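You operate a simulated robot arm through the tools that you are given. There is no shell and no other tool.

You are at the controls of a simulated robot arm. One attempt, no reset.

Task
Pack the green box on the folding table. At the end: the blue water can (marked "Dalbiseon") is in the blue tote; the mixed lids from the folding table is in the green box; the gold tin (marked "ADDITIVE") stands where the blue water can stood; the beige tape strip labelled "2" from the folding table is in the green box; whatever was shut is shut again. Leave all else as you found it, and nothing knocked over.

The check looks at the end state, three seconds after you hand in, the way a careful person would. Anything else that was tipped, shoved, dropped, spilled or broken makes it a failure. Lids that push on must go on centred and level and be pressed home; caps that screw on are set level and turned clockwise until they are tight.

Robot
A 7-joint arm with a two-finger parallel gripper, fixed in place. Base frame: the origin is at the foot of the arm, x ahead of it, y to its left, z up; the work surface is at about z = 0. Lengths are in m, angles in degrees, forces in N, time in s.
With the tool pointing down near the work surface it reaches from about 0.24 to 0.62 m from the base axis. Its first joint turns from -66.0 to 66.0 degrees. Payload 2.6 kg.
The tool frame sits at the grasp point between the pads (the TCP): z along the fingers, y along the line on which they close. The tips reach 0.03 m beyond it. Largest opening 0.094 m; finger width 0.028, thickness 0.01; the body of the gripper, 0.05 by 0.096 m, starts 0.055 m behind the TCP.
Orientation is that of the tool frame in the base frame, as a unit quaternion [x, y, z, w]. With the fingers straight down and closing along the base's y, the tool's x points along the base's -x, its y along +y and its z along -z.

Tools
- The arm moves only by the tool jog_arm. Its arguments are lists of equal length, an entry for each row: "dp": the shift along the tool's x, y, z in m, a list of three; "rot": the turn, a rotation vector about the tool's x, y, z in degrees, a list of three; "claw": the gripper command, from -1 (shut) to 1 (fully open), values between in proportion. In form: {"dp": [[dx, dy, dz], ...], "rot": [[rx, ry, rz], ...], "claw": [claw, ...]}. A call has 1 to 20 rows; each row is the pose to reach, as a shift and turn from the pose commanded when the call began, along the tool's axes at that moment. Each row takes 0.2 s and may step no farther than 0.05 m and 8.6 degrees from the row before; otherwise, or with a gripper value out of range, the whole call is refused. A pose out of reach is approached as far as the arm can. The call stops where the force on the tool passes 40 N (or 10 N more than at its start, if that is more) or the arm is blocked; 0.2 s more then pass. Each finger travels about 0.072 m/s and halts on what it meets, pressing with about 39 N; the grip force reading is that of the motor and also rises with nothing between the fingers. The clock runs only during rows and for 0.2 s after the last one: add rows that repeat a pose to give the fingers time. It gives the time, the measured TCP pose, the force on the tool (base axes), the opening and the grip force at its end, in the units of the frame above (readings bear some noise), with the torque about the TCP (base axes, N m) and any sound that the robot's microphone picked up.
- Cameras (640 x 400 px; columns grow to the right, rows downward): "scene" is fixed at [0.0308, 0.4266, 0.5626]; the picture's right is [-0.82, -0.57, 0.00], its down [-0.34, 0.49, -0.80] and it looks along [0.46, -0.66, -0.60] (base axes); focal length 214 px, centre (320, 200). "wrist" rides on the gripper at [0.076, 0.014, -0.102] in the tool frame; the picture's right is [-0.18, 0.98, 0.00], its down [-0.75, -0.14, -0.64] and it looks along [-0.63, -0.12, 0.77] (tool axes); focal length 243 px, centre (320, 200).
- capture(camera): a new picture of that camera. No time passes.
- pixel_to_xyz(camera, pixels): for up to 12 pixels [column, row] of the newest picture of that camera ("zoom" is the newest enlarged one), the place [x, y, z] in the base frame of the surface seen there, good to about 0.002 m. No time passes.
- inspect(camera, box): a new picture of the part [left, top, right, bottom] of that camera's present view, enlarged. No time passes.
- job_done(): hands the job in; it is judged then, once.

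Leave the gripper open and the arm clear of the work at the hand-in unless told otherwise.

The tools are called after "Emit:" as a command line: name --argument value ..., lists and objects as JSON in quotes. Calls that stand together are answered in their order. jog_arm: Moves the arm, as the interface text tells. Its arguments: {"type":"object","properties":{"dp":{"type":"array","items":{"type":"array","items":{"type":"number"}}},"rot":{"type":"array","items":{"type":"array","items":{"type":"number"}}},"claw":{"type":"array","items":{"type":"number"}}},"required":["dp","rot","claw"]} The other tools are called the same way: capture (camera) takes a picture; pixel_to_xyz (camera, pixels) gives the place of the surface under pixels of a picture; inspect (camera, box) takes an enlarged picture of a part of a camera's view; job_done () hands the job in.

At the start:

```text
clock: 0.0
tool_pos: [0.3966, -0.0774, 0.3464]
tcp_rot: [0.001, 1.0, 0.0, 0.0]
contact_force: [0.1, 0.4, 0.5]
wrist_torque: [0.01, 0.0, 0.0]
finger_gap: 0.0938
gripper_force: 0.0
```

scene: 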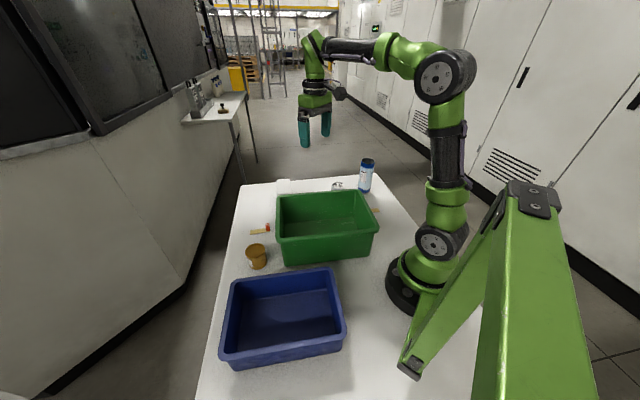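
wrist: 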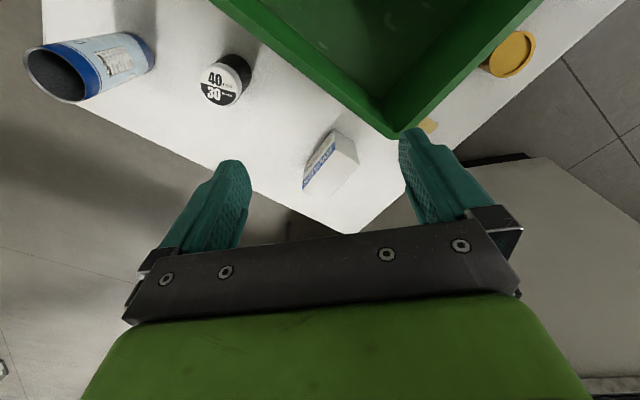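

I'll start with enlarged views of the work table: the green box and blue tote region, and the items around them.

Emit:
inspect --camera "scene" --box '[220, 150, 400, 270]'

Emit:
inspect --camera "wrist" --box '[0, 0, 640, 240]'

```text
3.33 times, centred on (310, 210) of scene
```

zoom: 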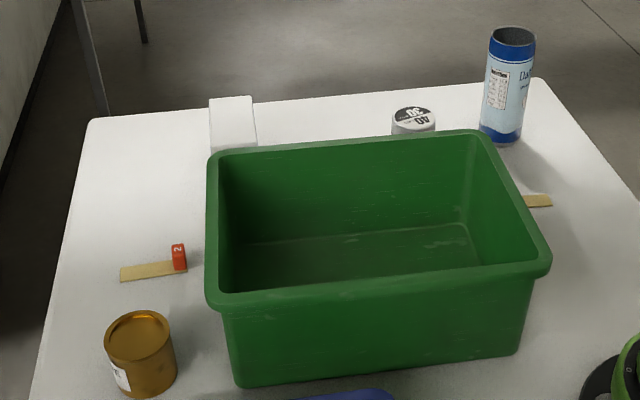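

```text
1.00 times, centred on (320, 120) of wrist (not enlarged: the box is as wide or as high as the picture)
```

zoom: 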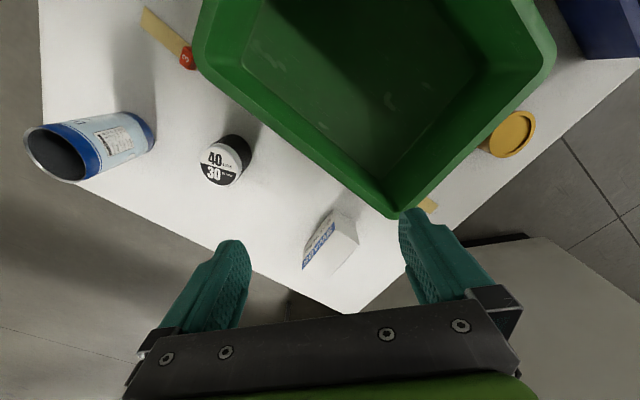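

Next I read the labels: the white box near wrist pixel (330,160), the black/white round item near (225,80), and the can near (100,65).

Emit:
inspect --camera "wrist" --box '[280, 115, 380, 205]'

Emit:
inspect --camera "wrist" --box '[180, 40, 270, 110]'

Emit:
inspect --camera "wrist" --box '[20, 20, 170, 110]'

Emit:
inspect --camera "scene" --box '[235, 210, 285, 280]'

Emit:
inspect --camera "scene" --box '[170, 70, 270, 140]'

Emit:
inspect --camera "scene" --box '[200, 250, 360, 380]'

```text
4.44 times, centred on (330, 160) of wrist
```

zoom: 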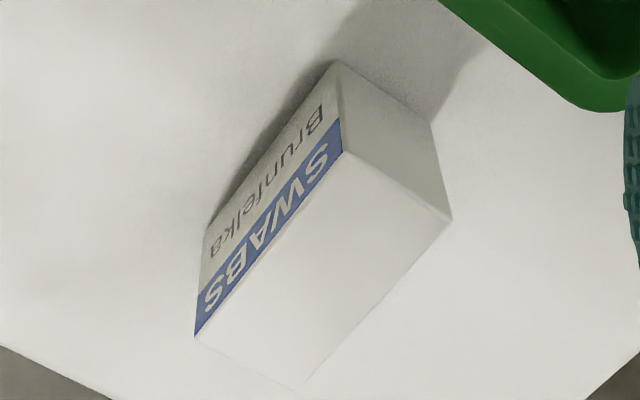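

```text
5.71 times, centred on (225, 75) of wrist
```

zoom: 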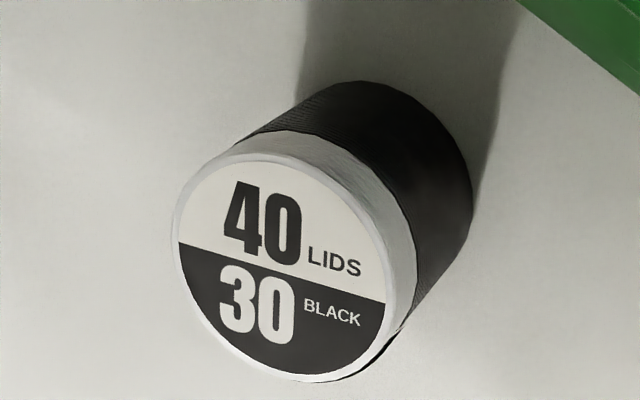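

```text
4.27 times, centred on (95, 65) of wrist
```

zoom: 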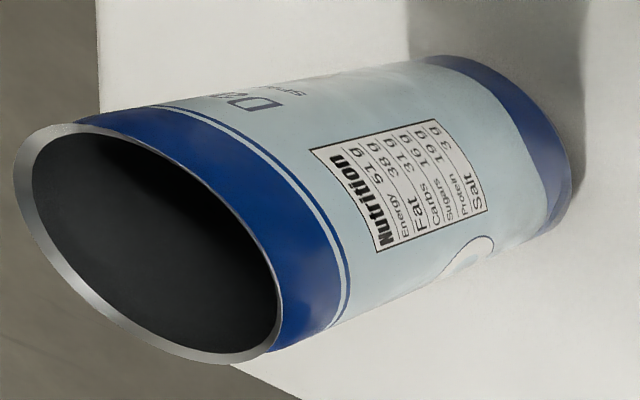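

```text
5.71 times, centred on (260, 245) of scene
```

zoom: 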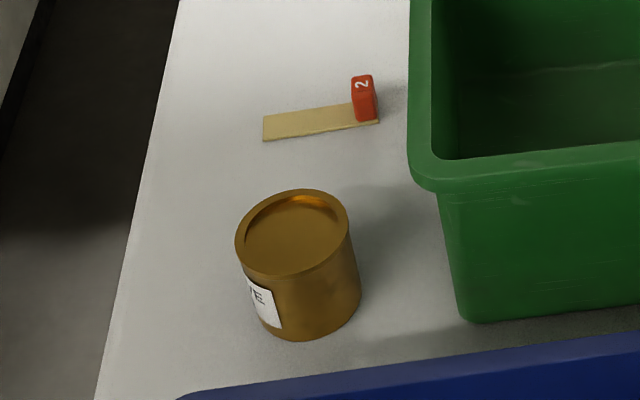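

```text
5.71 times, centred on (220, 105) of scene
```

zoom: 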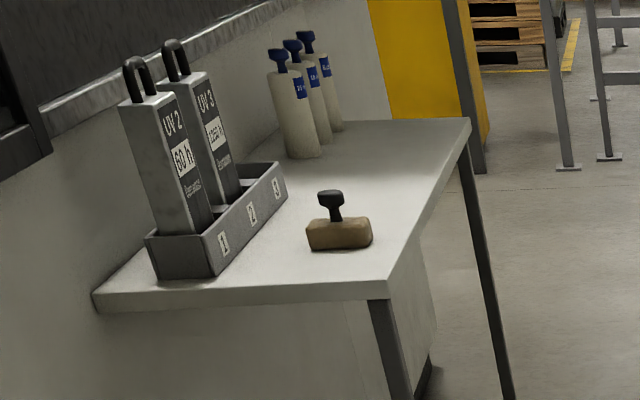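

```text
3.08 times, centred on (280, 315) of scene
```

zoom: 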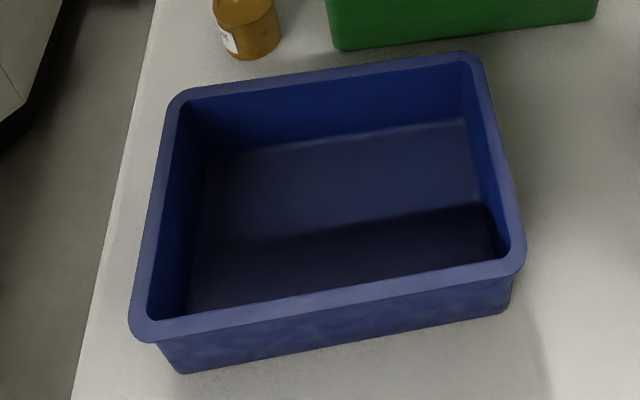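

The round item labelled "40 LIDS / 30 BLACK" is the mixed lids and the white box is swabs, which stays put. The can reads "Da…". The strip with the red "2" tab is at scene (260,230), and the other strip appears to read "3". Next I measure places in the scene view.

Emit:
capture --camera "scene"

Emit:
pixel_to_xyz --camera "scene" --pixels '[[368, 160], [364, 188], [366, 175], [337, 185], [284, 184], [257, 249], [256, 262], [257, 232], [268, 226], [375, 210], [250, 232], [265, 231]]'

Emit:
pixel_to_xyz --camera "scene" --pixels '[[279, 196], [286, 238], [376, 228], [358, 191], [230, 282], [224, 358], [344, 328], [330, 270], [280, 325], [320, 225], [275, 300], [330, 190]]'

Emit:
capture --camera "wrist"

Emit:
pixel_to_xyz --camera "wrist" --pixels '[[218, 84], [238, 68], [45, 62], [80, 70], [100, 65], [140, 50], [513, 52], [330, 165], [425, 126], [495, 70], [150, 45], [225, 100]]'

```text
taken
```

scene: 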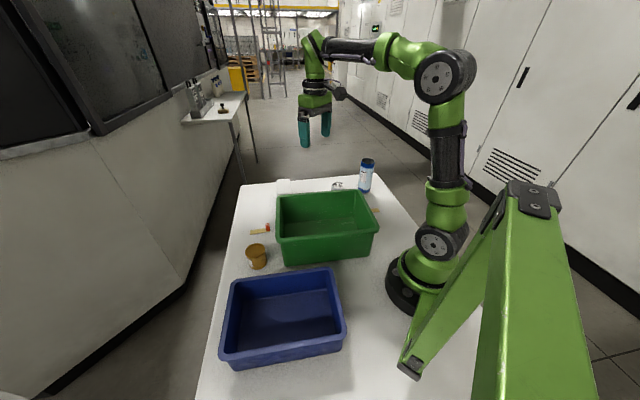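

```text
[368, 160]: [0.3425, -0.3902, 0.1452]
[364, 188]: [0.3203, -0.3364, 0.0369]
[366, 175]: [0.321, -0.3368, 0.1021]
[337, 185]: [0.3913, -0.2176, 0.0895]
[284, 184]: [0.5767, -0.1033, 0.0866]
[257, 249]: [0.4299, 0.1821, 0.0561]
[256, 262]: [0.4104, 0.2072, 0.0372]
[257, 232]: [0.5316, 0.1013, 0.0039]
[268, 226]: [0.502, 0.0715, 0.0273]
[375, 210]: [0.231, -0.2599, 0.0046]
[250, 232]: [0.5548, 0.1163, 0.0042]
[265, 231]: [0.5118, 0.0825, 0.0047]
```

```text
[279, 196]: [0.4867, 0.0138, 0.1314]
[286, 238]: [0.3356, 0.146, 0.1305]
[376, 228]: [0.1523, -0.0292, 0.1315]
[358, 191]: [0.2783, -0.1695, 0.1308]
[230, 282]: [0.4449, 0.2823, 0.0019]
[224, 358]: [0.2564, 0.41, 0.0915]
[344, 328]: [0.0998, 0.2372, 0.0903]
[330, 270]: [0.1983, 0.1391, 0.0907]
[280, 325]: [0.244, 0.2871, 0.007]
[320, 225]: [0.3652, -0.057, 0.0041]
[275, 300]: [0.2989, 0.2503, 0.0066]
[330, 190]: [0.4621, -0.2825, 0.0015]
```

```text
taken
```

wrist: 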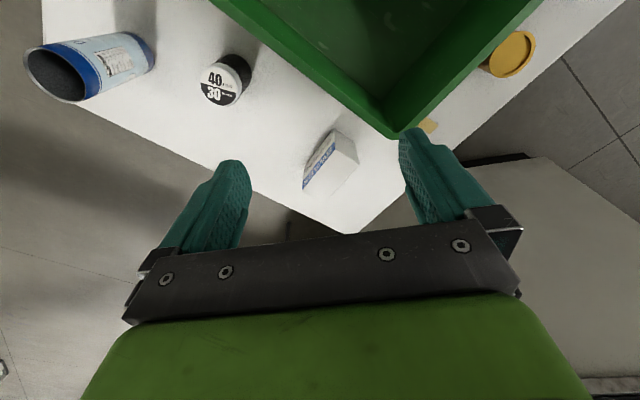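

```text
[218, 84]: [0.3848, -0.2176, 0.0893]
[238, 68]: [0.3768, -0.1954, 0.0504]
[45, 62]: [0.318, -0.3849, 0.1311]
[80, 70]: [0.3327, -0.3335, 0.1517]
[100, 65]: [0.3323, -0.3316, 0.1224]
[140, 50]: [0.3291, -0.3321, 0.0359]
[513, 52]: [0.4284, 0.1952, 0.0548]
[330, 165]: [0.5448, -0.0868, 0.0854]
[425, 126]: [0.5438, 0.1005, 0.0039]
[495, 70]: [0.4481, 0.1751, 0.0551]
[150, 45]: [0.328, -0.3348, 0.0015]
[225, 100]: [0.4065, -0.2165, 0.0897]
```

Now I measure the can accurately with an enlarged scene view and rim pixels, and read the second strip's tab.

Emit:
inspect --camera "scene" --box '[340, 150, 400, 200]'

Emit:
inspect --camera "scene" --box '[320, 170, 390, 220]'

Emit:
inspect --camera "wrist" --box '[120, -80, 230, 10]'

```text
8.00 times, centred on (370, 175) of scene
```

zoom: 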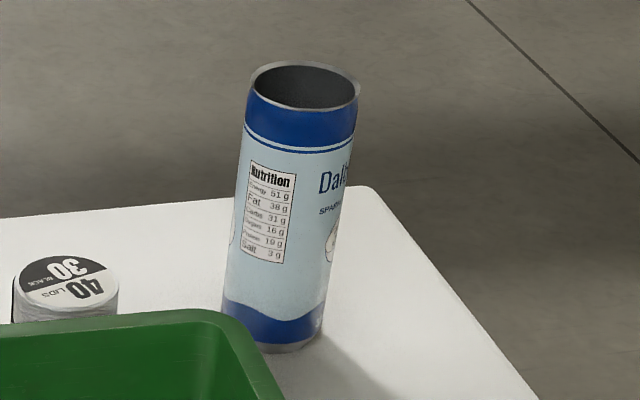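

```text
8.00 times, centred on (355, 195) of scene
```

zoom: 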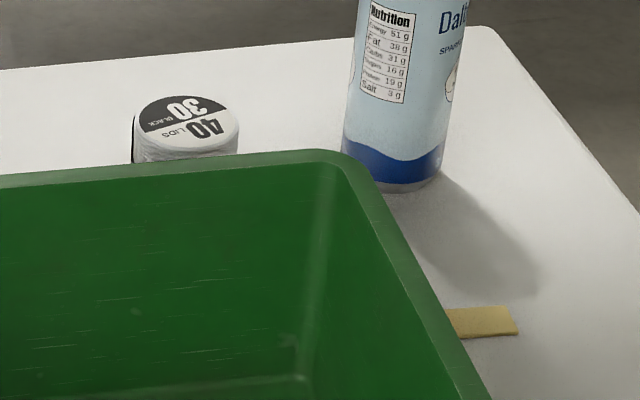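

```text
refused: -80 is not a number from 0 to 400
```

I re-zoom on the can to measure its rim, then do the same for the lids.

Emit:
inspect --camera "scene" --box '[340, 150, 400, 200]'

Emit:
pixel_to_xyz --camera "zoom" --pixels '[[305, 110], [247, 85], [358, 90], [303, 63], [240, 200], [345, 200], [290, 200], [270, 348], [225, 320], [318, 330], [270, 300], [300, 95]]'

Emit:
inspect --camera "wrist" --box '[180, 40, 270, 110]'

Emit:
pixel_to_xyz --camera "zoom" --pixels '[[180, 240], [385, 320], [260, 170], [280, 375], [285, 270], [430, 290], [462, 210], [300, 90], [380, 90], [320, 160]]'

Emit:
inspect --camera "scene" --box '[235, 210, 285, 280]'

Emit:
pixel_to_xyz --camera "zoom" --pixels '[[240, 240], [346, 225], [290, 192], [297, 270], [292, 235], [300, 335], [265, 130], [376, 118], [290, 125], [363, 80], [363, 115], [265, 117]]'

```text
8.00 times, centred on (370, 175) of scene
```

zoom: 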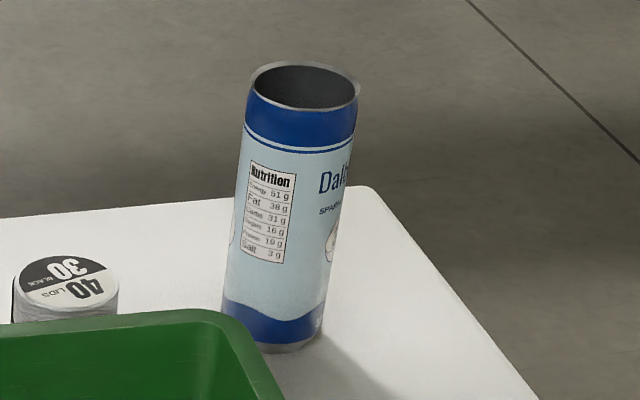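

```text
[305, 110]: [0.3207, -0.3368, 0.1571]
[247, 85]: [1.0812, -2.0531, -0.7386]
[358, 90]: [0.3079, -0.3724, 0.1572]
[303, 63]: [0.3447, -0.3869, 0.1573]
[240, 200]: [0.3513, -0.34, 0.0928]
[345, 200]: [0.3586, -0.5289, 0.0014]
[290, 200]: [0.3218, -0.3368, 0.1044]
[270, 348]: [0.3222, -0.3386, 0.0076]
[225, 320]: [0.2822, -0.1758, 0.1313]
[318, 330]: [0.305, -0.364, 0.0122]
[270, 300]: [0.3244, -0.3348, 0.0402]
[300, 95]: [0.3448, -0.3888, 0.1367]
```

```text
5.71 times, centred on (225, 75) of wrist
```

zoom: 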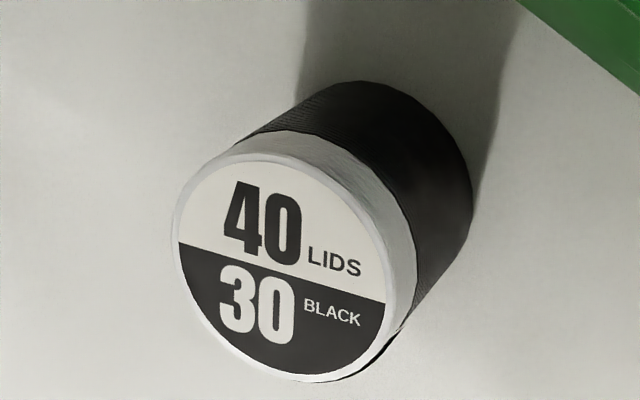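

```text
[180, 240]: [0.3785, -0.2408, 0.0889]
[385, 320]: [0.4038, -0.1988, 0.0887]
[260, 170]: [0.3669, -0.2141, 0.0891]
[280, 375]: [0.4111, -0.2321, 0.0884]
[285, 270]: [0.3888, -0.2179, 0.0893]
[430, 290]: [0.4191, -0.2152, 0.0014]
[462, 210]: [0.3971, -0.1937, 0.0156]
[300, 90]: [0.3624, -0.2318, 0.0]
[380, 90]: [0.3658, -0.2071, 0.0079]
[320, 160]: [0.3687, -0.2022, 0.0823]
```

```text
5.71 times, centred on (260, 245) of scene
```

zoom: 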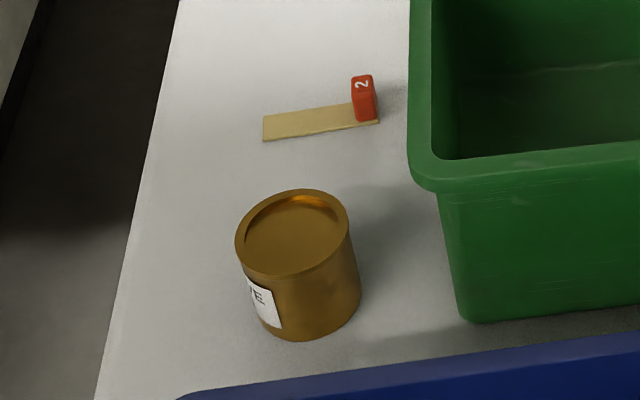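

```text
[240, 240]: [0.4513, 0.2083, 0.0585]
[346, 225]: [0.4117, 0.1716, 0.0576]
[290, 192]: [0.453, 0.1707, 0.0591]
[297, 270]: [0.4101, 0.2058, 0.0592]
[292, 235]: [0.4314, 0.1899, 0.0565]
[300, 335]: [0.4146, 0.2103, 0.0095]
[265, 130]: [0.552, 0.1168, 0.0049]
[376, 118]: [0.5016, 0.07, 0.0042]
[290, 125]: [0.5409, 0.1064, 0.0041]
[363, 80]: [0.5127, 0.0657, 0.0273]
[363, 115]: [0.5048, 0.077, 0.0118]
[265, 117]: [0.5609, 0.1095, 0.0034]
```

The can is about r 0.028 and h 0.157 at (0.333,-0.362). The lids are about r 0.025 and h 0.089 at (0.390,-0.217), and the tin is about r 0.028 and h 0.059 at (0.432,0.189). Now I check the green bracket in the foreground (scene 410–580 px), since it could be an obstacle, and the tote's outline.

Emit:
pixel_to_xyz --camera "scene" --pixels '[[410, 368], [450, 310], [500, 210], [540, 190], [550, 260], [570, 380], [520, 300], [480, 270], [430, 365], [410, 300], [500, 380], [555, 205]]'

Emit:
inspect --camera "scene" --box '[200, 250, 360, 380]'

Emit:
pixel_to_xyz --camera "zoom" --pixels '[[180, 100], [470, 62], [515, 260], [150, 330], [210, 155], [465, 120], [495, 250], [190, 310], [335, 220], [185, 365], [505, 300], [200, 200]]'

Emit:
inspect --camera "scene" --box '[270, 180, 390, 270]'

Emit:
pixel_to_xyz --camera "zoom" --pixels '[[45, 80], [465, 62], [560, 255], [60, 300], [90, 270], [200, 250], [420, 210], [430, 170], [100, 220], [250, 200], [330, 230], [300, 290]]'

```text
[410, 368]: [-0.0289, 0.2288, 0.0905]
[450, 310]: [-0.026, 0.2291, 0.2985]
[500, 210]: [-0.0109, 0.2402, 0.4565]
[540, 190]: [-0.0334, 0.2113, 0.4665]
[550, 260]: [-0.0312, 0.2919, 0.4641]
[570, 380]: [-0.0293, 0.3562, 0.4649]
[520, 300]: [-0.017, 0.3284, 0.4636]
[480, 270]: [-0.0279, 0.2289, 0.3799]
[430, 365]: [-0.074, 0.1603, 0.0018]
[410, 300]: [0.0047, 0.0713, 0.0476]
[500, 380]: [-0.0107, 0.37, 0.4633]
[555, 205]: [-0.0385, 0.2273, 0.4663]
```

```text
3.08 times, centred on (280, 315) of scene
```

zoom: 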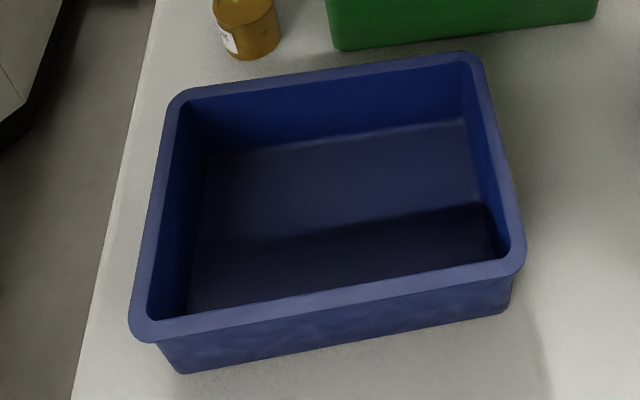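

```text
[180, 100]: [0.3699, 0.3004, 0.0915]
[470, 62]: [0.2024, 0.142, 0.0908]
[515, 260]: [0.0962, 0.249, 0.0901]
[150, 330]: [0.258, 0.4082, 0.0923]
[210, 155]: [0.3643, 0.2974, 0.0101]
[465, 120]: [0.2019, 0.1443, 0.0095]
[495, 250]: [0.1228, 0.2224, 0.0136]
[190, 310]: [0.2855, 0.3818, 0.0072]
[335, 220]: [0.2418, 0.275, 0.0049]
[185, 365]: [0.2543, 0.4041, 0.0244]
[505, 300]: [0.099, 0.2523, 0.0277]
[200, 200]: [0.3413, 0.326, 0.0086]
```

```text
4.44 times, centred on (330, 225) of scene
```

zoom: 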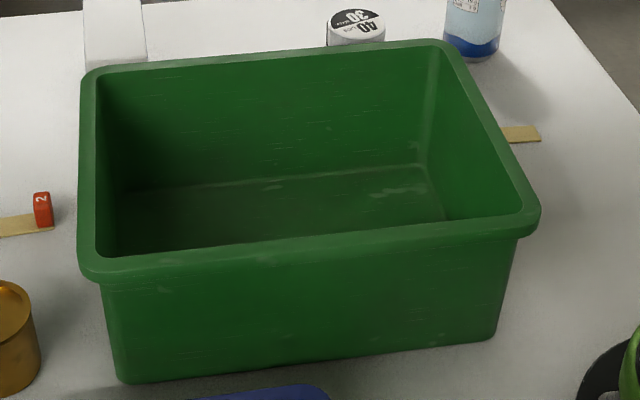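

```text
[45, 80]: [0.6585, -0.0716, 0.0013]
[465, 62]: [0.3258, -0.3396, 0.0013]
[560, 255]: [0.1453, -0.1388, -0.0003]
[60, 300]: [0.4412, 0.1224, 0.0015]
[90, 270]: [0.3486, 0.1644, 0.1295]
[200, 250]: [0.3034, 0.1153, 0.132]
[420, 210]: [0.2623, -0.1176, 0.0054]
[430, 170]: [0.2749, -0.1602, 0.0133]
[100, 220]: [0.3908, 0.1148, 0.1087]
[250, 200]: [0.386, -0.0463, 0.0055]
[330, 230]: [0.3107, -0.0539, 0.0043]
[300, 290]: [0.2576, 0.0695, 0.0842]
```

The tote's centre is about (0.232,0.275) with the floor at z≈0.007 and the rim at 0.092. The green box's rim is at z≈0.131, with its centre near (0.318,-0.005). Now I move above the can, with TCP at z≈0.26 and yaw −47°, staying well over everything.

Emit:
jog_arm --dp '[[0.00636, -0.02846, 0.00864], [0.01272, -0.05692, 0.01728], [0.01908, -0.08538, 0.02592], [0.02544, -0.11384, 0.03456], [0.0318, -0.1423, 0.0432], [0.03816, -0.17076, 0.05184], [0.04452, -0.19922, 0.06048], [0.05088, -0.22768, 0.06912], [0.05724, -0.25614, 0.07776], [0.0636, -0.2846, 0.0864], [0.0636, -0.2846, 0.0864]]' --rot '[[0, 0, 4.7], [0, 0, 9.4], [0, 0, 14.1], [0, 0, 18.8], [0, 0, 23.5], [0, 0, 28.2], [0, 0, 32.9], [0, 0, 37.6], [0, 0, 42.3], [0, 0, 47], [0, 0, 47]]' --claw '[1, 1, 1, 1, 1, 1, 1, 1, 1, 1, 1]'

Emit:
capture --camera "wrist"

Emit:
capture --camera "scene"

```text
clock: 2.4
tool_pos: [0.3316, -0.3594, 0.2596]
tcp_rot: [0.4, 0.917, 0.0, 0.0]
contact_force: [-0.4, -0.4, -0.6]
wrist_torque: [0.01, 0.02, 0.02]
finger_gap: 0.094
gripper_force: 0.0
```

```text
taken
```

wrist: 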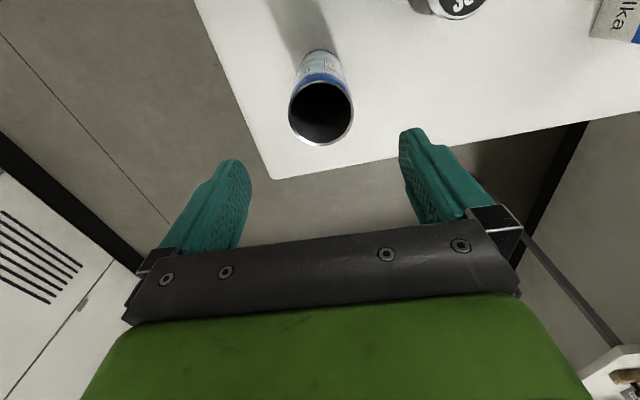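

```text
taken
```

scene: 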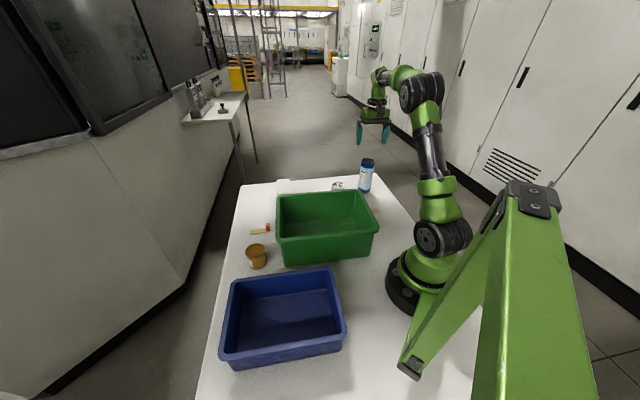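

The can's open rim is now centred at wrist pixel (321,112). I measure rim points for its true centre and look inside it.

Emit:
inspect --camera "wrist" --box '[270, 40, 370, 160]'

Emit:
pixel_to_xyz --camera "wrist" --pixels '[[290, 112], [352, 112], [321, 81], [320, 143], [299, 90], [343, 135], [300, 134], [343, 90], [321, 112], [330, 125], [455, 5], [441, 0]]'

```text
3.33 times, centred on (320, 100) of wrist
```

zoom: 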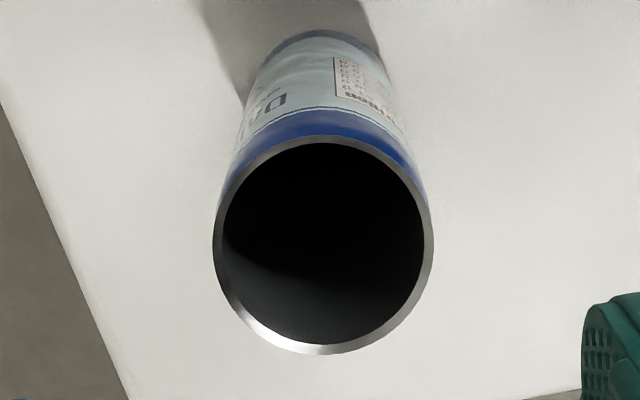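

```text
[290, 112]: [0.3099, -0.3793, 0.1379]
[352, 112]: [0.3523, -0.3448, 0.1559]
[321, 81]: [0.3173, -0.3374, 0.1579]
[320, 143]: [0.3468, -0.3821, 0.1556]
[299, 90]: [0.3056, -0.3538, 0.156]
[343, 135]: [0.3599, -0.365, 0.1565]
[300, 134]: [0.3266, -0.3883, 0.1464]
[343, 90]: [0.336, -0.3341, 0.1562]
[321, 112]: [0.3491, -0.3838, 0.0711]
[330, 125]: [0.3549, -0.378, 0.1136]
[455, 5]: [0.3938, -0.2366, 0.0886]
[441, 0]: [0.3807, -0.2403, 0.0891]
```

The can's centre is (0.3325,-0.360), diameter 0.055 and empty-looking, and the gripper is already centred over it. I descend to TCP z≈0.118, so the fingers straddle the upper can and the body stays above the rim at 0.157.

Emit:
jog_arm --dp '[[0, 0, 0.03], [0, 0, 0.06], [0, 0, 0.09], [0, 0, 0.115], [0, 0, 0.13], [0, 0, 0.142], [0, 0, 0.142]]' --rot '[[0, 0, 0], [0, 0, 0], [0, 0, 0], [0, 0, 0], [0, 0, 0], [0, 0, 0], [0, 0, 0]]' --claw '[1, 1, 1, 1, 1, 1, 1]'

Emit:
capture --camera "wrist"

Emit:
capture --camera "scene"

```text
clock: 4.0
tool_pos: [0.3318, -0.3605, 0.1177]
tcp_rot: [0.4, 0.917, 0.0, 0.0]
contact_force: [0.1, -0.2, -0.4]
wrist_torque: [-0.03, 0.0, 0.0]
finger_gap: 0.094
gripper_force: 0.0
```

```text
taken
```

wrist: 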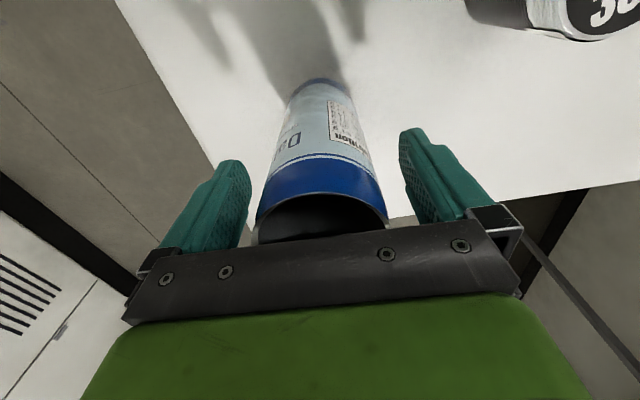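

```text
taken
```

scene: 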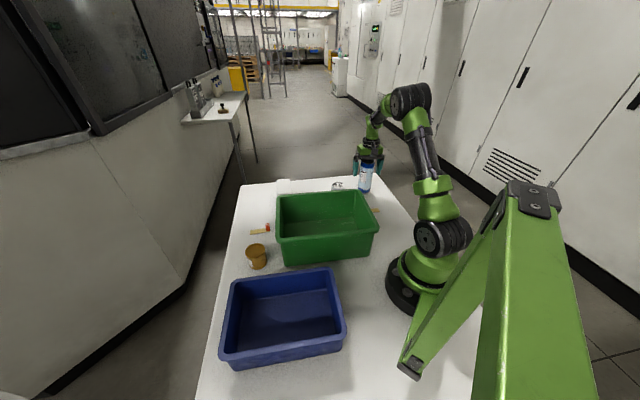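

The can sits centred between the fingers and there is no contact force. I close the gripper in place.

Emit:
jog_arm --dp '[[0, 0, 0], [0, 0, 0], [0, 0, 0], [0, 0, 0], [0, 0, 0]]' --rot '[[0, 0, 0], [0, 0, 0], [0, 0, 0], [0, 0, 0], [0, 0, 0]]' --claw '[0.5, 0.2, 0, -0.2, -0.2]'

```text
clock: 5.2
tool_pos: [0.3321, -0.3615, 0.1181]
tcp_rot: [0.399, 0.917, 0.0, 0.001]
contact_force: [0.4, 0.3, 0.0]
wrist_torque: [0.0, 0.04, -0.02]
finger_gap: 0.0564
gripper_force: 39.5
```

Gripped at gap 0.0564 with 39.5 N. I lift gently straight up 0.06 m first.

Emit:
jog_arm --dp '[[0, 0, -0.01], [0, 0, -0.025], [0, 0, -0.045], [0, 0, -0.06], [0, 0, -0.06]]' --rot '[[0, 0, 0], [0, 0, 0], [0, 0, 0], [0, 0, 0], [0, 0, 0]]' --claw '[-0.2, -0.2, -0.2, -0.2, -0.2]'

Emit:
capture --camera "scene"

Emit:
capture --camera "wrist"

```text
clock: 6.4
tool_pos: [0.3305, -0.3606, 0.1772]
tcp_rot: [0.398, 0.917, 0.0, 0.001]
contact_force: [0.9, 0.2, 0.4]
wrist_torque: [-0.01, 0.0, 0.01]
finger_gap: 0.0564
gripper_force: 39.1
```

```text
taken
```

scene: 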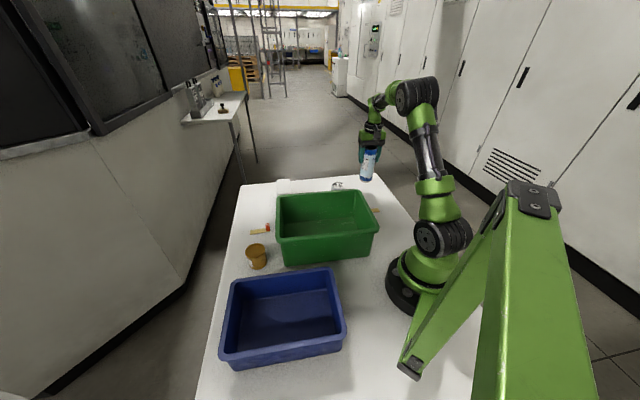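

```text
taken
```

wrist: 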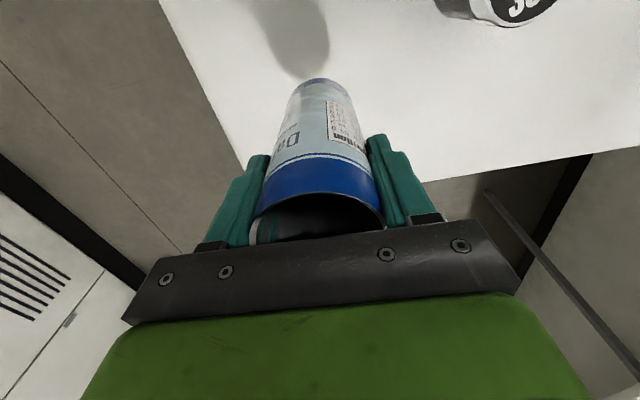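

The can came up cleanly and hangs level. I raise it to TCP z≈0.31 (can bottom ≈0.19) and swing in an arc over the green box towards the tote, turning the wrist back gradually.

Emit:
jog_arm --dp '[[0, 0, -0.04], [0, 0, -0.085], [0, 0, -0.132], [0.0111, 0.0401, -0.132], [0.0223, 0.0803, -0.132], [0.0334, 0.1204, -0.132], [0.0445, 0.1605, -0.132], [0.0705, 0.195, -0.132], [0.0965, 0.2295, -0.132], [0.1224, 0.2639, -0.132], [0.1484, 0.2984, -0.132], [0.1484, 0.2984, -0.132]]' --rot '[[0, 0, 0], [0, 0, 0], [0, 0, 0], [0, 0, -2.7], [0, 0, -5.4], [0, 0, -8.1], [0, 0, -10.8], [0, 0, -13.5], [0, 0, -16.2], [0, 0, -18.9], [0, 0, -21.6], [0, 0, -21.6]]' --claw '[-0.2, -0.2, -0.2, -0.2, -0.2, -0.2, -0.2, -0.2, -0.2, -0.2, -0.2, -0.2]'

Emit:
capture --camera "scene"

```text
clock: 9.0
tool_pos: [0.4482, -0.0499, 0.3105]
tcp_rot: [0.22, 0.976, 0.0, 0.0]
contact_force: [0.6, 0.1, -0.4]
wrist_torque: [0.02, 0.02, -0.01]
finger_gap: 0.0563
gripper_force: 39.6
```

```text
taken
```

scene: 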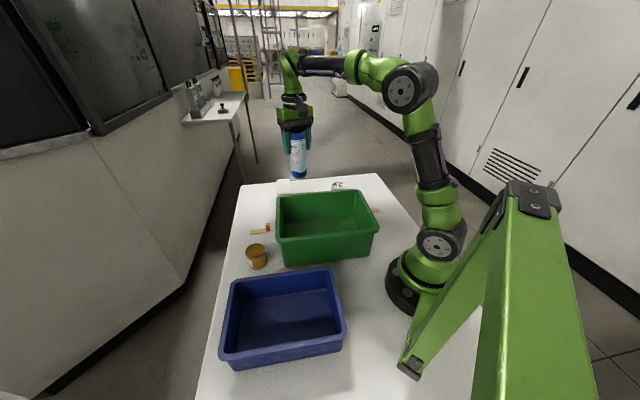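

The can is at (0.45,-0.05) with a steady grip. I continue the arc past the tin and over the tote to (0.238, 0.270), still at z 0.31.

Emit:
jog_arm --dp '[[0.025, 0.0352, 0], [0.05, 0.0704, 0], [0.075, 0.1055, 0], [0.1, 0.1407, 0], [0.1414, 0.1579, 0], [0.1828, 0.1752, 0], [0.2242, 0.1924, 0], [0.259, 0.1943, 0], [0.2939, 0.1963, 0], [0.3287, 0.1982, 0], [0.3287, 0.1982, 0]]' --rot '[[0, 0, -2.5], [0, 0, -5], [0, 0, -7.5], [0, 0, -10], [0, 0, -12.5], [0, 0, -15], [0, 0, -17.5], [0, 0, -20], [0, 0, -22.7], [0, 0, -25.4], [0, 0, -25.4]]' --claw '[-0.2, -0.2, -0.2, -0.2, -0.2, -0.2, -0.2, -0.2, -0.2, -0.2, -0.2]'

Emit:
capture --camera "scene"

Emit:
capture --camera "wrist"

```text
clock: 11.4
tool_pos: [0.236, 0.273, 0.3102]
tcp_rot: [0.0, 1.0, 0.0, 0.0]
contact_force: [-0.8, 0.6, 0.9]
wrist_torque: [-0.01, 0.0, -0.04]
finger_gap: 0.0563
gripper_force: 38.8
```

```text
taken
```

scene: 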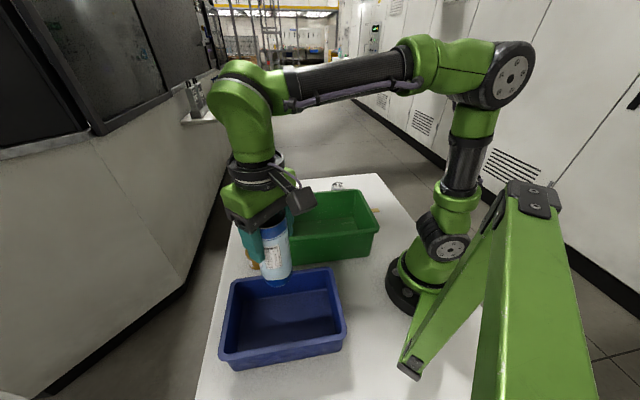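

```text
taken
```

wrist: 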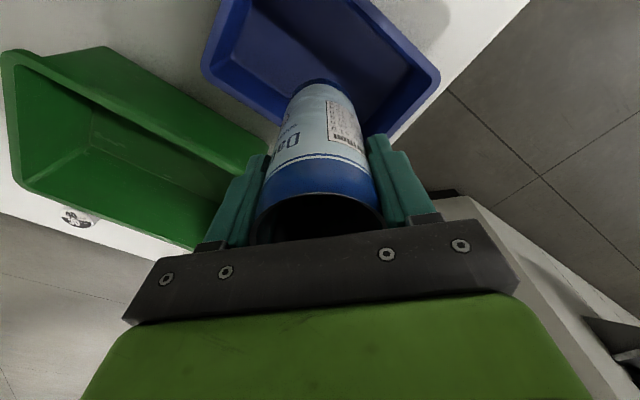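

The can hangs over the middle of the tote. I lower it vertically to just above the floor (can bottom ≈ 0.013).

Emit:
jog_arm --dp '[[0, 0, 0.03], [0, 0, 0.06], [0, 0, 0.09], [0, 0, 0.12], [0, 0, 0.145], [0, 0, 0.165], [0, 0, 0.178], [0, 0, 0.178]]' --rot '[[0, 0, 0], [0, 0, 0], [0, 0, 0], [0, 0, 0], [0, 0, 0], [0, 0, 0], [0, 0, 0], [0, 0, 0]]' --claw '[-0.2, -0.2, -0.2, -0.2, -0.2, -0.2, -0.2, -0.2]'

Emit:
capture --camera "scene"

```text
clock: 13.2
tool_pos: [0.2362, 0.2705, 0.1319]
tcp_rot: [0.001, 1.0, 0.0, 0.0]
contact_force: [0.6, 0.0, -0.8]
wrist_torque: [0.01, -0.01, 0.02]
finger_gap: 0.0565
gripper_force: 38.7
```

```text
taken
```

scene: 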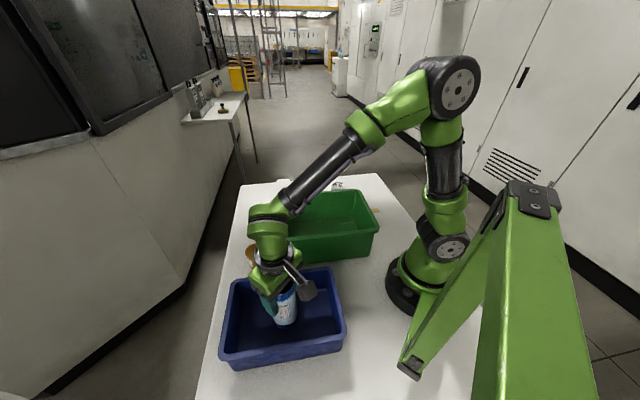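

Force is still zero and the measured TCP z is 0.132. I creep down 1 mm per row and watch for contact.

Emit:
jog_arm --dp '[[0, 0, 0.001], [0, 0, 0.002], [0, 0, 0.003], [0, 0, 0.004], [0, 0, 0.005]]' --rot '[[0, 0, 0], [0, 0, 0], [0, 0, 0], [0, 0, 0], [0, 0, 0]]' --claw '[-0.2, -0.2, -0.2, -0.2, -0.2]'

```text
clock: 14.4
tool_pos: [0.2368, 0.2698, 0.1259]
tcp_rot: [0.001, 1.0, 0.0, 0.0]
contact_force: [-0.2, 1.3, 0.1]
wrist_torque: [-0.01, -0.01, 0.0]
finger_gap: 0.0563
gripper_force: 39.0
```

No contact yet. I continue down in 0.7 mm steps.

Emit:
jog_arm --dp '[[0, 0, 0.0007], [0, 0, 0.0014], [0, 0, 0.0021], [0, 0, 0.0028]]' --rot '[[0, 0, 0], [0, 0, 0], [0, 0, 0], [0, 0, 0]]' --claw '[-0.2, -0.2, -0.2, -0.2]'

```text
clock: 15.4
tool_pos: [0.2376, 0.2717, 0.1233]
tcp_rot: [0.0, 1.0, 0.0, -0.001]
contact_force: [-0.1, -1.7, 0.2]
wrist_torque: [-0.04, -0.01, -0.03]
finger_gap: 0.0564
gripper_force: 38.8
```

Still no contact, so the floor may be nearer 0.004. I keep creeping.

Emit:
jog_arm --dp '[[0, 0, 0.0007], [0, 0, 0.0014], [0, 0, 0.0021], [0, 0, 0.0028]]' --rot '[[0, 0, 0], [0, 0, 0], [0, 0, 0], [0, 0, 0]]' --claw '[-0.2, -0.2, -0.2, -0.2]'

```text
clock: 16.4
tool_pos: [0.2377, 0.2706, 0.1211]
tcp_rot: [0.002, 1.0, 0.001, 0.0]
contact_force: [-2.7, -4.5, 19.6]
wrist_torque: [-0.5, 0.36, -0.03]
finger_gap: 0.0564
gripper_force: 39.2
```

Contact: about 20 N upward, so the can stands on the tote floor. I ease up 0.7 mm to take off the pressure, then open the fingers.

Emit:
jog_arm --dp '[[0, 0, -0.0007], [0, 0, -0.0007], [0, 0, -0.0007], [0, 0, -0.0007], [0, 0, -0.0007], [0, 0, -0.0007]]' --rot '[[0, 0, 0], [0, 0, 0], [0, 0, 0], [0, 0, 0], [0, 0, 0], [0, 0, 0]]' --claw '[-0.2, -0.2, 0.3, 0.6, 0.9, 0.9]'

Emit:
capture --camera "wrist"

```text
clock: 17.8
tool_pos: [0.2377, 0.2707, 0.1208]
tcp_rot: [-0.001, 1.0, 0.0, 0.0]
contact_force: [0.1, 0.4, 0.2]
wrist_torque: [-0.02, -0.01, -0.01]
finger_gap: 0.0892
gripper_force: 0.0
```

```text
taken
```

wrist: 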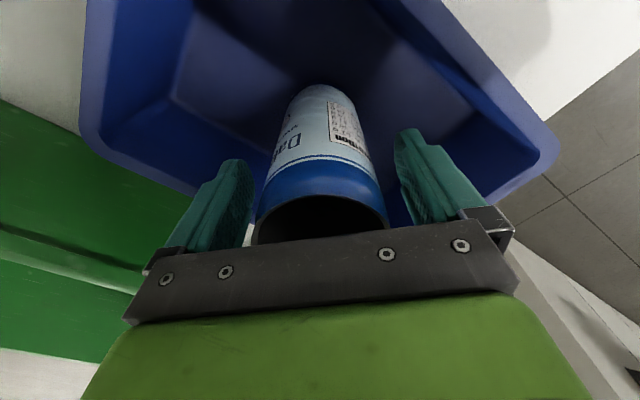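

The fingers are clear and the can stands upright in the tote. I rise straight up to z≈0.27.

Emit:
jog_arm --dp '[[0, 0, -0.01], [0, 0, -0.03], [0, 0, -0.06], [0, 0, -0.1], [0, 0, -0.14], [0, 0, -0.16], [0, 0, -0.16]]' --rot '[[0, 0, 0], [0, 0, 0], [0, 0, 0], [0, 0, 0], [0, 0, 0], [0, 0, 0], [0, 0, 0]]' --claw '[0.9, 0.9, 0.9, 1, 1, 1, 1]'

Emit:
capture --camera "scene"

Emit:
capture --camera "wrist"

```text
clock: 19.4
tool_pos: [0.2371, 0.2726, 0.2821]
tcp_rot: [0.001, 1.0, 0.0, 0.0]
contact_force: [1.2, -0.9, -0.2]
wrist_torque: [0.0, 0.03, 0.04]
finger_gap: 0.0942
gripper_force: 0.1
```

```text
taken
```

scene: 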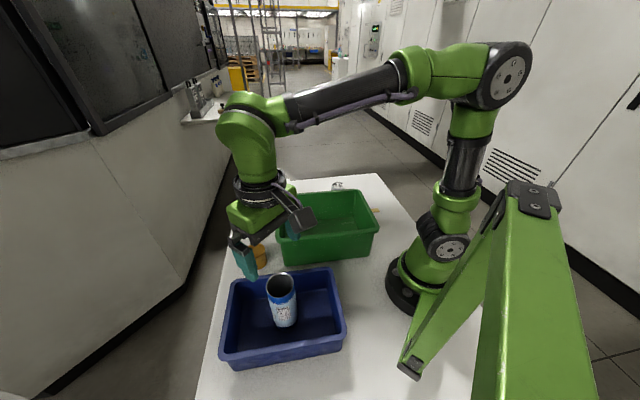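

```text
taken
```

wrist: 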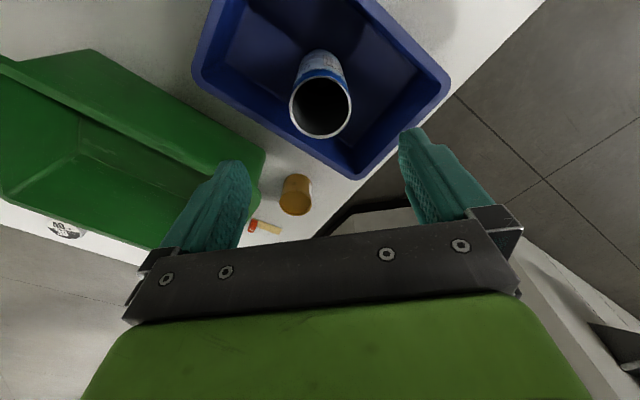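

The can stands upright in the tote. Next is the gold tin: I move above (0.432,0.189) at z≈0.25 with yaw −47°, so the camera stays away from the box rim, and look from there.

Emit:
jog_arm --dp '[[-0.02425, -0.0101, 0.004], [-0.0485, -0.0203, 0.008], [-0.07275, -0.0304, 0.012], [-0.097, -0.0405, 0.016], [-0.12125, -0.0506, 0.02], [-0.1455, -0.0608, 0.024], [-0.16975, -0.0709, 0.028], [-0.194, -0.081, 0.032], [-0.194, -0.081, 0.032]]' --rot '[[0, 0, 5.9], [0, 0, 11.8], [0, 0, 17.7], [0, 0, 23.6], [0, 0, 29.5], [0, 0, 35.4], [0, 0, 41.3], [0, 0, 47], [0, 0, 47]]' --claw '[1, 1, 1, 1, 1, 1, 1, 1, 1]'

Emit:
capture --camera "scene"

Emit:
capture --camera "wrist"

```text
clock: 21.4
tool_pos: [0.4306, 0.1905, 0.2498]
tcp_rot: [0.4, 0.917, -0.001, 0.0]
contact_force: [-0.2, 0.2, 0.8]
wrist_torque: [0.05, -0.01, 0.0]
finger_gap: 0.0939
gripper_force: 0.0
```

```text
taken
```

scene: 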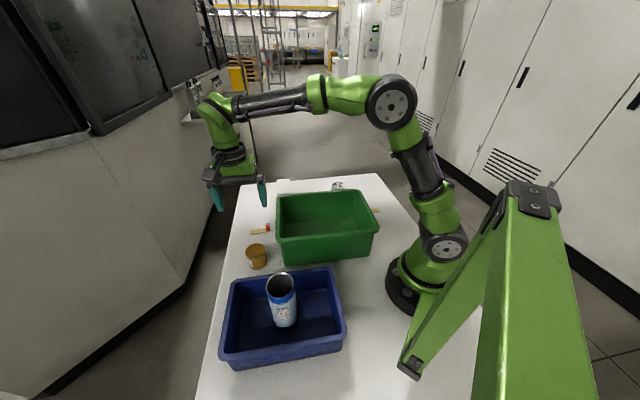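

```text
taken
```

wrist: 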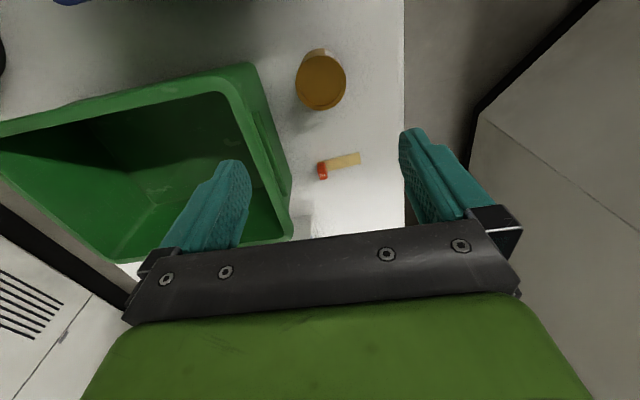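

The tin is at wrist pixel (320,80) and strip "2" at (340,163). I measure the tin rim and the strip, and enlarge the strip.

Emit:
pixel_to_xyz --camera "wrist" --pixels '[[297, 80], [345, 80], [320, 56], [320, 107], [303, 63], [337, 98], [320, 82], [303, 98], [338, 63], [265, 150], [290, 225], [245, 90]]'

Emit:
inspect --camera "wrist" --box '[305, 140, 370, 190]'

Emit:
pixel_to_xyz --camera "zoom" --pixels '[[150, 205], [150, 280], [180, 240], [200, 310], [230, 260], [300, 180], [500, 130], [530, 210], [360, 200], [170, 220], [190, 380], [210, 230]]'

Emit:
inspect --camera "wrist" --box '[280, 30, 360, 120]'

```text
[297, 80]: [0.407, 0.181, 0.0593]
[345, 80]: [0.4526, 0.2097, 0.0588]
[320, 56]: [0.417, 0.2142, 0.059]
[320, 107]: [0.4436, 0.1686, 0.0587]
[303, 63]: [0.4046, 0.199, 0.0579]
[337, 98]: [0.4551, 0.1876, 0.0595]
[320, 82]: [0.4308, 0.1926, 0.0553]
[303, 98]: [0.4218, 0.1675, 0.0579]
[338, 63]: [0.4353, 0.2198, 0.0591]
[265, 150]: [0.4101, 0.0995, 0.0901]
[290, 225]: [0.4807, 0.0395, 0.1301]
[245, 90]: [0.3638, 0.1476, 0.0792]
```

```text
8.00 times, centred on (338, 165) of wrist
```

zoom: 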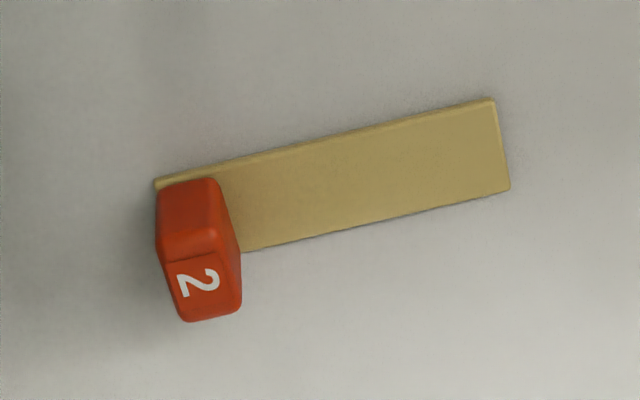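

```text
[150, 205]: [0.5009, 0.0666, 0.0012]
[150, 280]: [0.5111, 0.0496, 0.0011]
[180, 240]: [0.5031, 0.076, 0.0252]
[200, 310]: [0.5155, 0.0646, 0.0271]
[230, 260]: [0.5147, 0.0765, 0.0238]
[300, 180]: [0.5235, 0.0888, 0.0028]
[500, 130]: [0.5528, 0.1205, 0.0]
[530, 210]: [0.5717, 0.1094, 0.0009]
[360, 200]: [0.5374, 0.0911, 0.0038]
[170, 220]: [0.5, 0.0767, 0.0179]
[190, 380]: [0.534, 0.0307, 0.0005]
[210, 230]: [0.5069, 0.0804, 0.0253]
```

```text
4.44 times, centred on (320, 75) of wrist
```

zoom: 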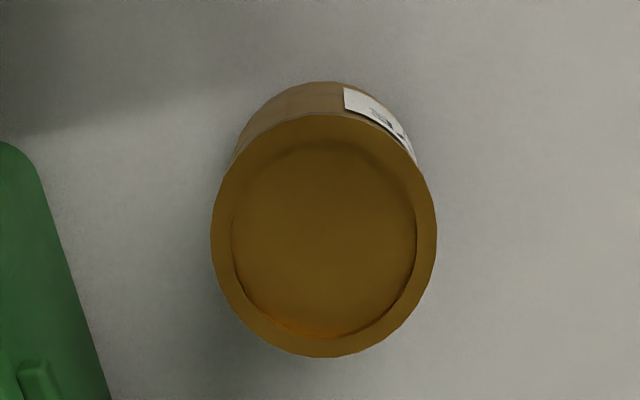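

The tin's centre is about (0.430,0.192), with its top at 0.059. The box rim is about 0.076 m from the centre, so I narrow the opening to ~0.08. I shift slightly and descend to TCP z≈0.075 first to check clearance.

Emit:
jog_arm --dp '[[0.0032, 0.0009, 0.02], [0.0032, 0.0009, 0.05], [0.0032, 0.0009, 0.08], [0.0032, 0.0009, 0.11], [0.0032, 0.0009, 0.14], [0.0032, 0.0009, 0.16], [0.0032, 0.0009, 0.175], [0.0032, 0.0009, 0.175]]' --rot '[[0, 0, 0], [0, 0, 0], [0, 0, 0], [0, 0, 0], [0, 0, 0], [0, 0, 0], [0, 0, 0], [0, 0, 0]]' --claw '[0.7, 0.7, 0.7, 0.7, 0.7, 0.7, 0.7, 0.7]'

Emit:
capture --camera "scene"

Emit:
capture --camera "wrist"

```text
clock: 23.2
tool_pos: [0.4306, 0.192, 0.0739]
tcp_rot: [0.398, 0.917, 0.0, 0.0]
contact_force: [0.6, -0.2, -1.5]
wrist_torque: [0.04, 0.02, -0.01]
finger_gap: 0.0801
gripper_force: 0.1
```

```text
taken
```

scene: 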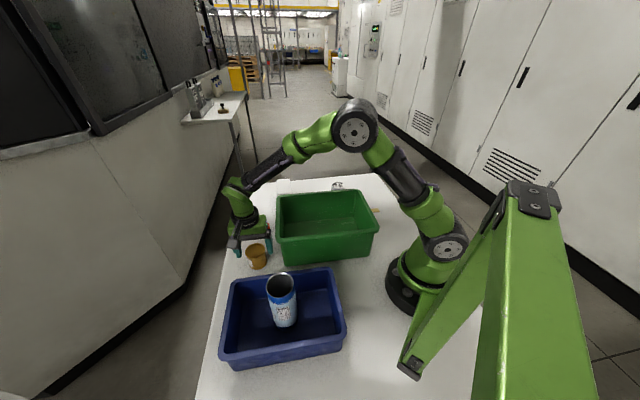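

```text
taken
```

wrist: 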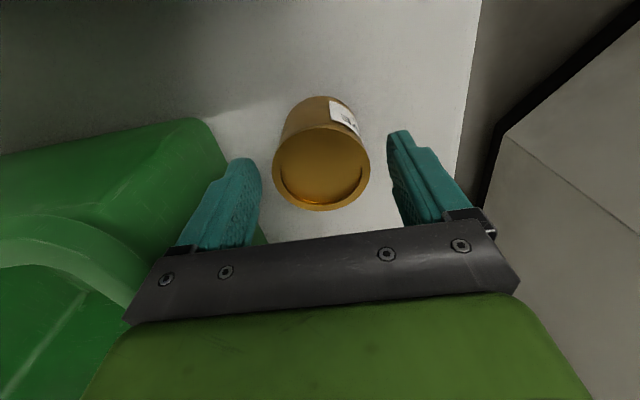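

The box wall is on the left of the wrist view. I measure how far its rim is from the gripper before going lower.

Emit:
pixel_to_xyz --camera "wrist" --pixels '[[210, 125], [225, 160], [200, 140], [170, 170], [150, 240], [100, 260], [140, 265], [320, 165], [255, 225], [275, 165], [368, 165], [320, 208]]'

Emit:
inspect --camera "scene" --box '[210, 170, 300, 280]'

```text
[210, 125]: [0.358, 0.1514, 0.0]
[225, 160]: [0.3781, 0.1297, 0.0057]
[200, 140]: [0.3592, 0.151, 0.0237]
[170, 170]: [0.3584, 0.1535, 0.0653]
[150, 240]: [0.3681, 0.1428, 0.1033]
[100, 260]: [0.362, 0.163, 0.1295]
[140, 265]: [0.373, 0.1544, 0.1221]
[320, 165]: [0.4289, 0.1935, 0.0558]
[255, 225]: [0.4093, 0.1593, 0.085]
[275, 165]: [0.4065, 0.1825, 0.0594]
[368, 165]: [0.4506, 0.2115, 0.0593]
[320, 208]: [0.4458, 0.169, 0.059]
```

```text
3.64 times, centred on (255, 225) of scene
```

zoom: 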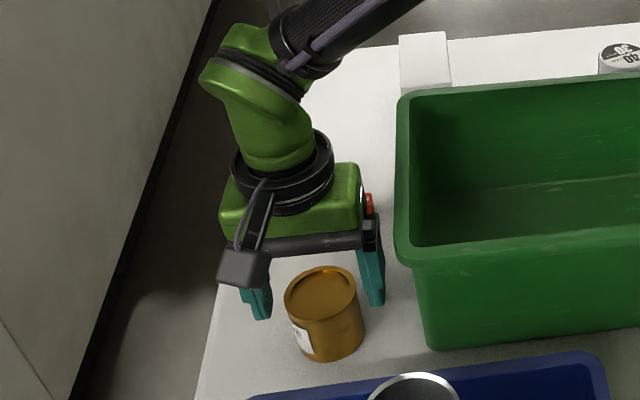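

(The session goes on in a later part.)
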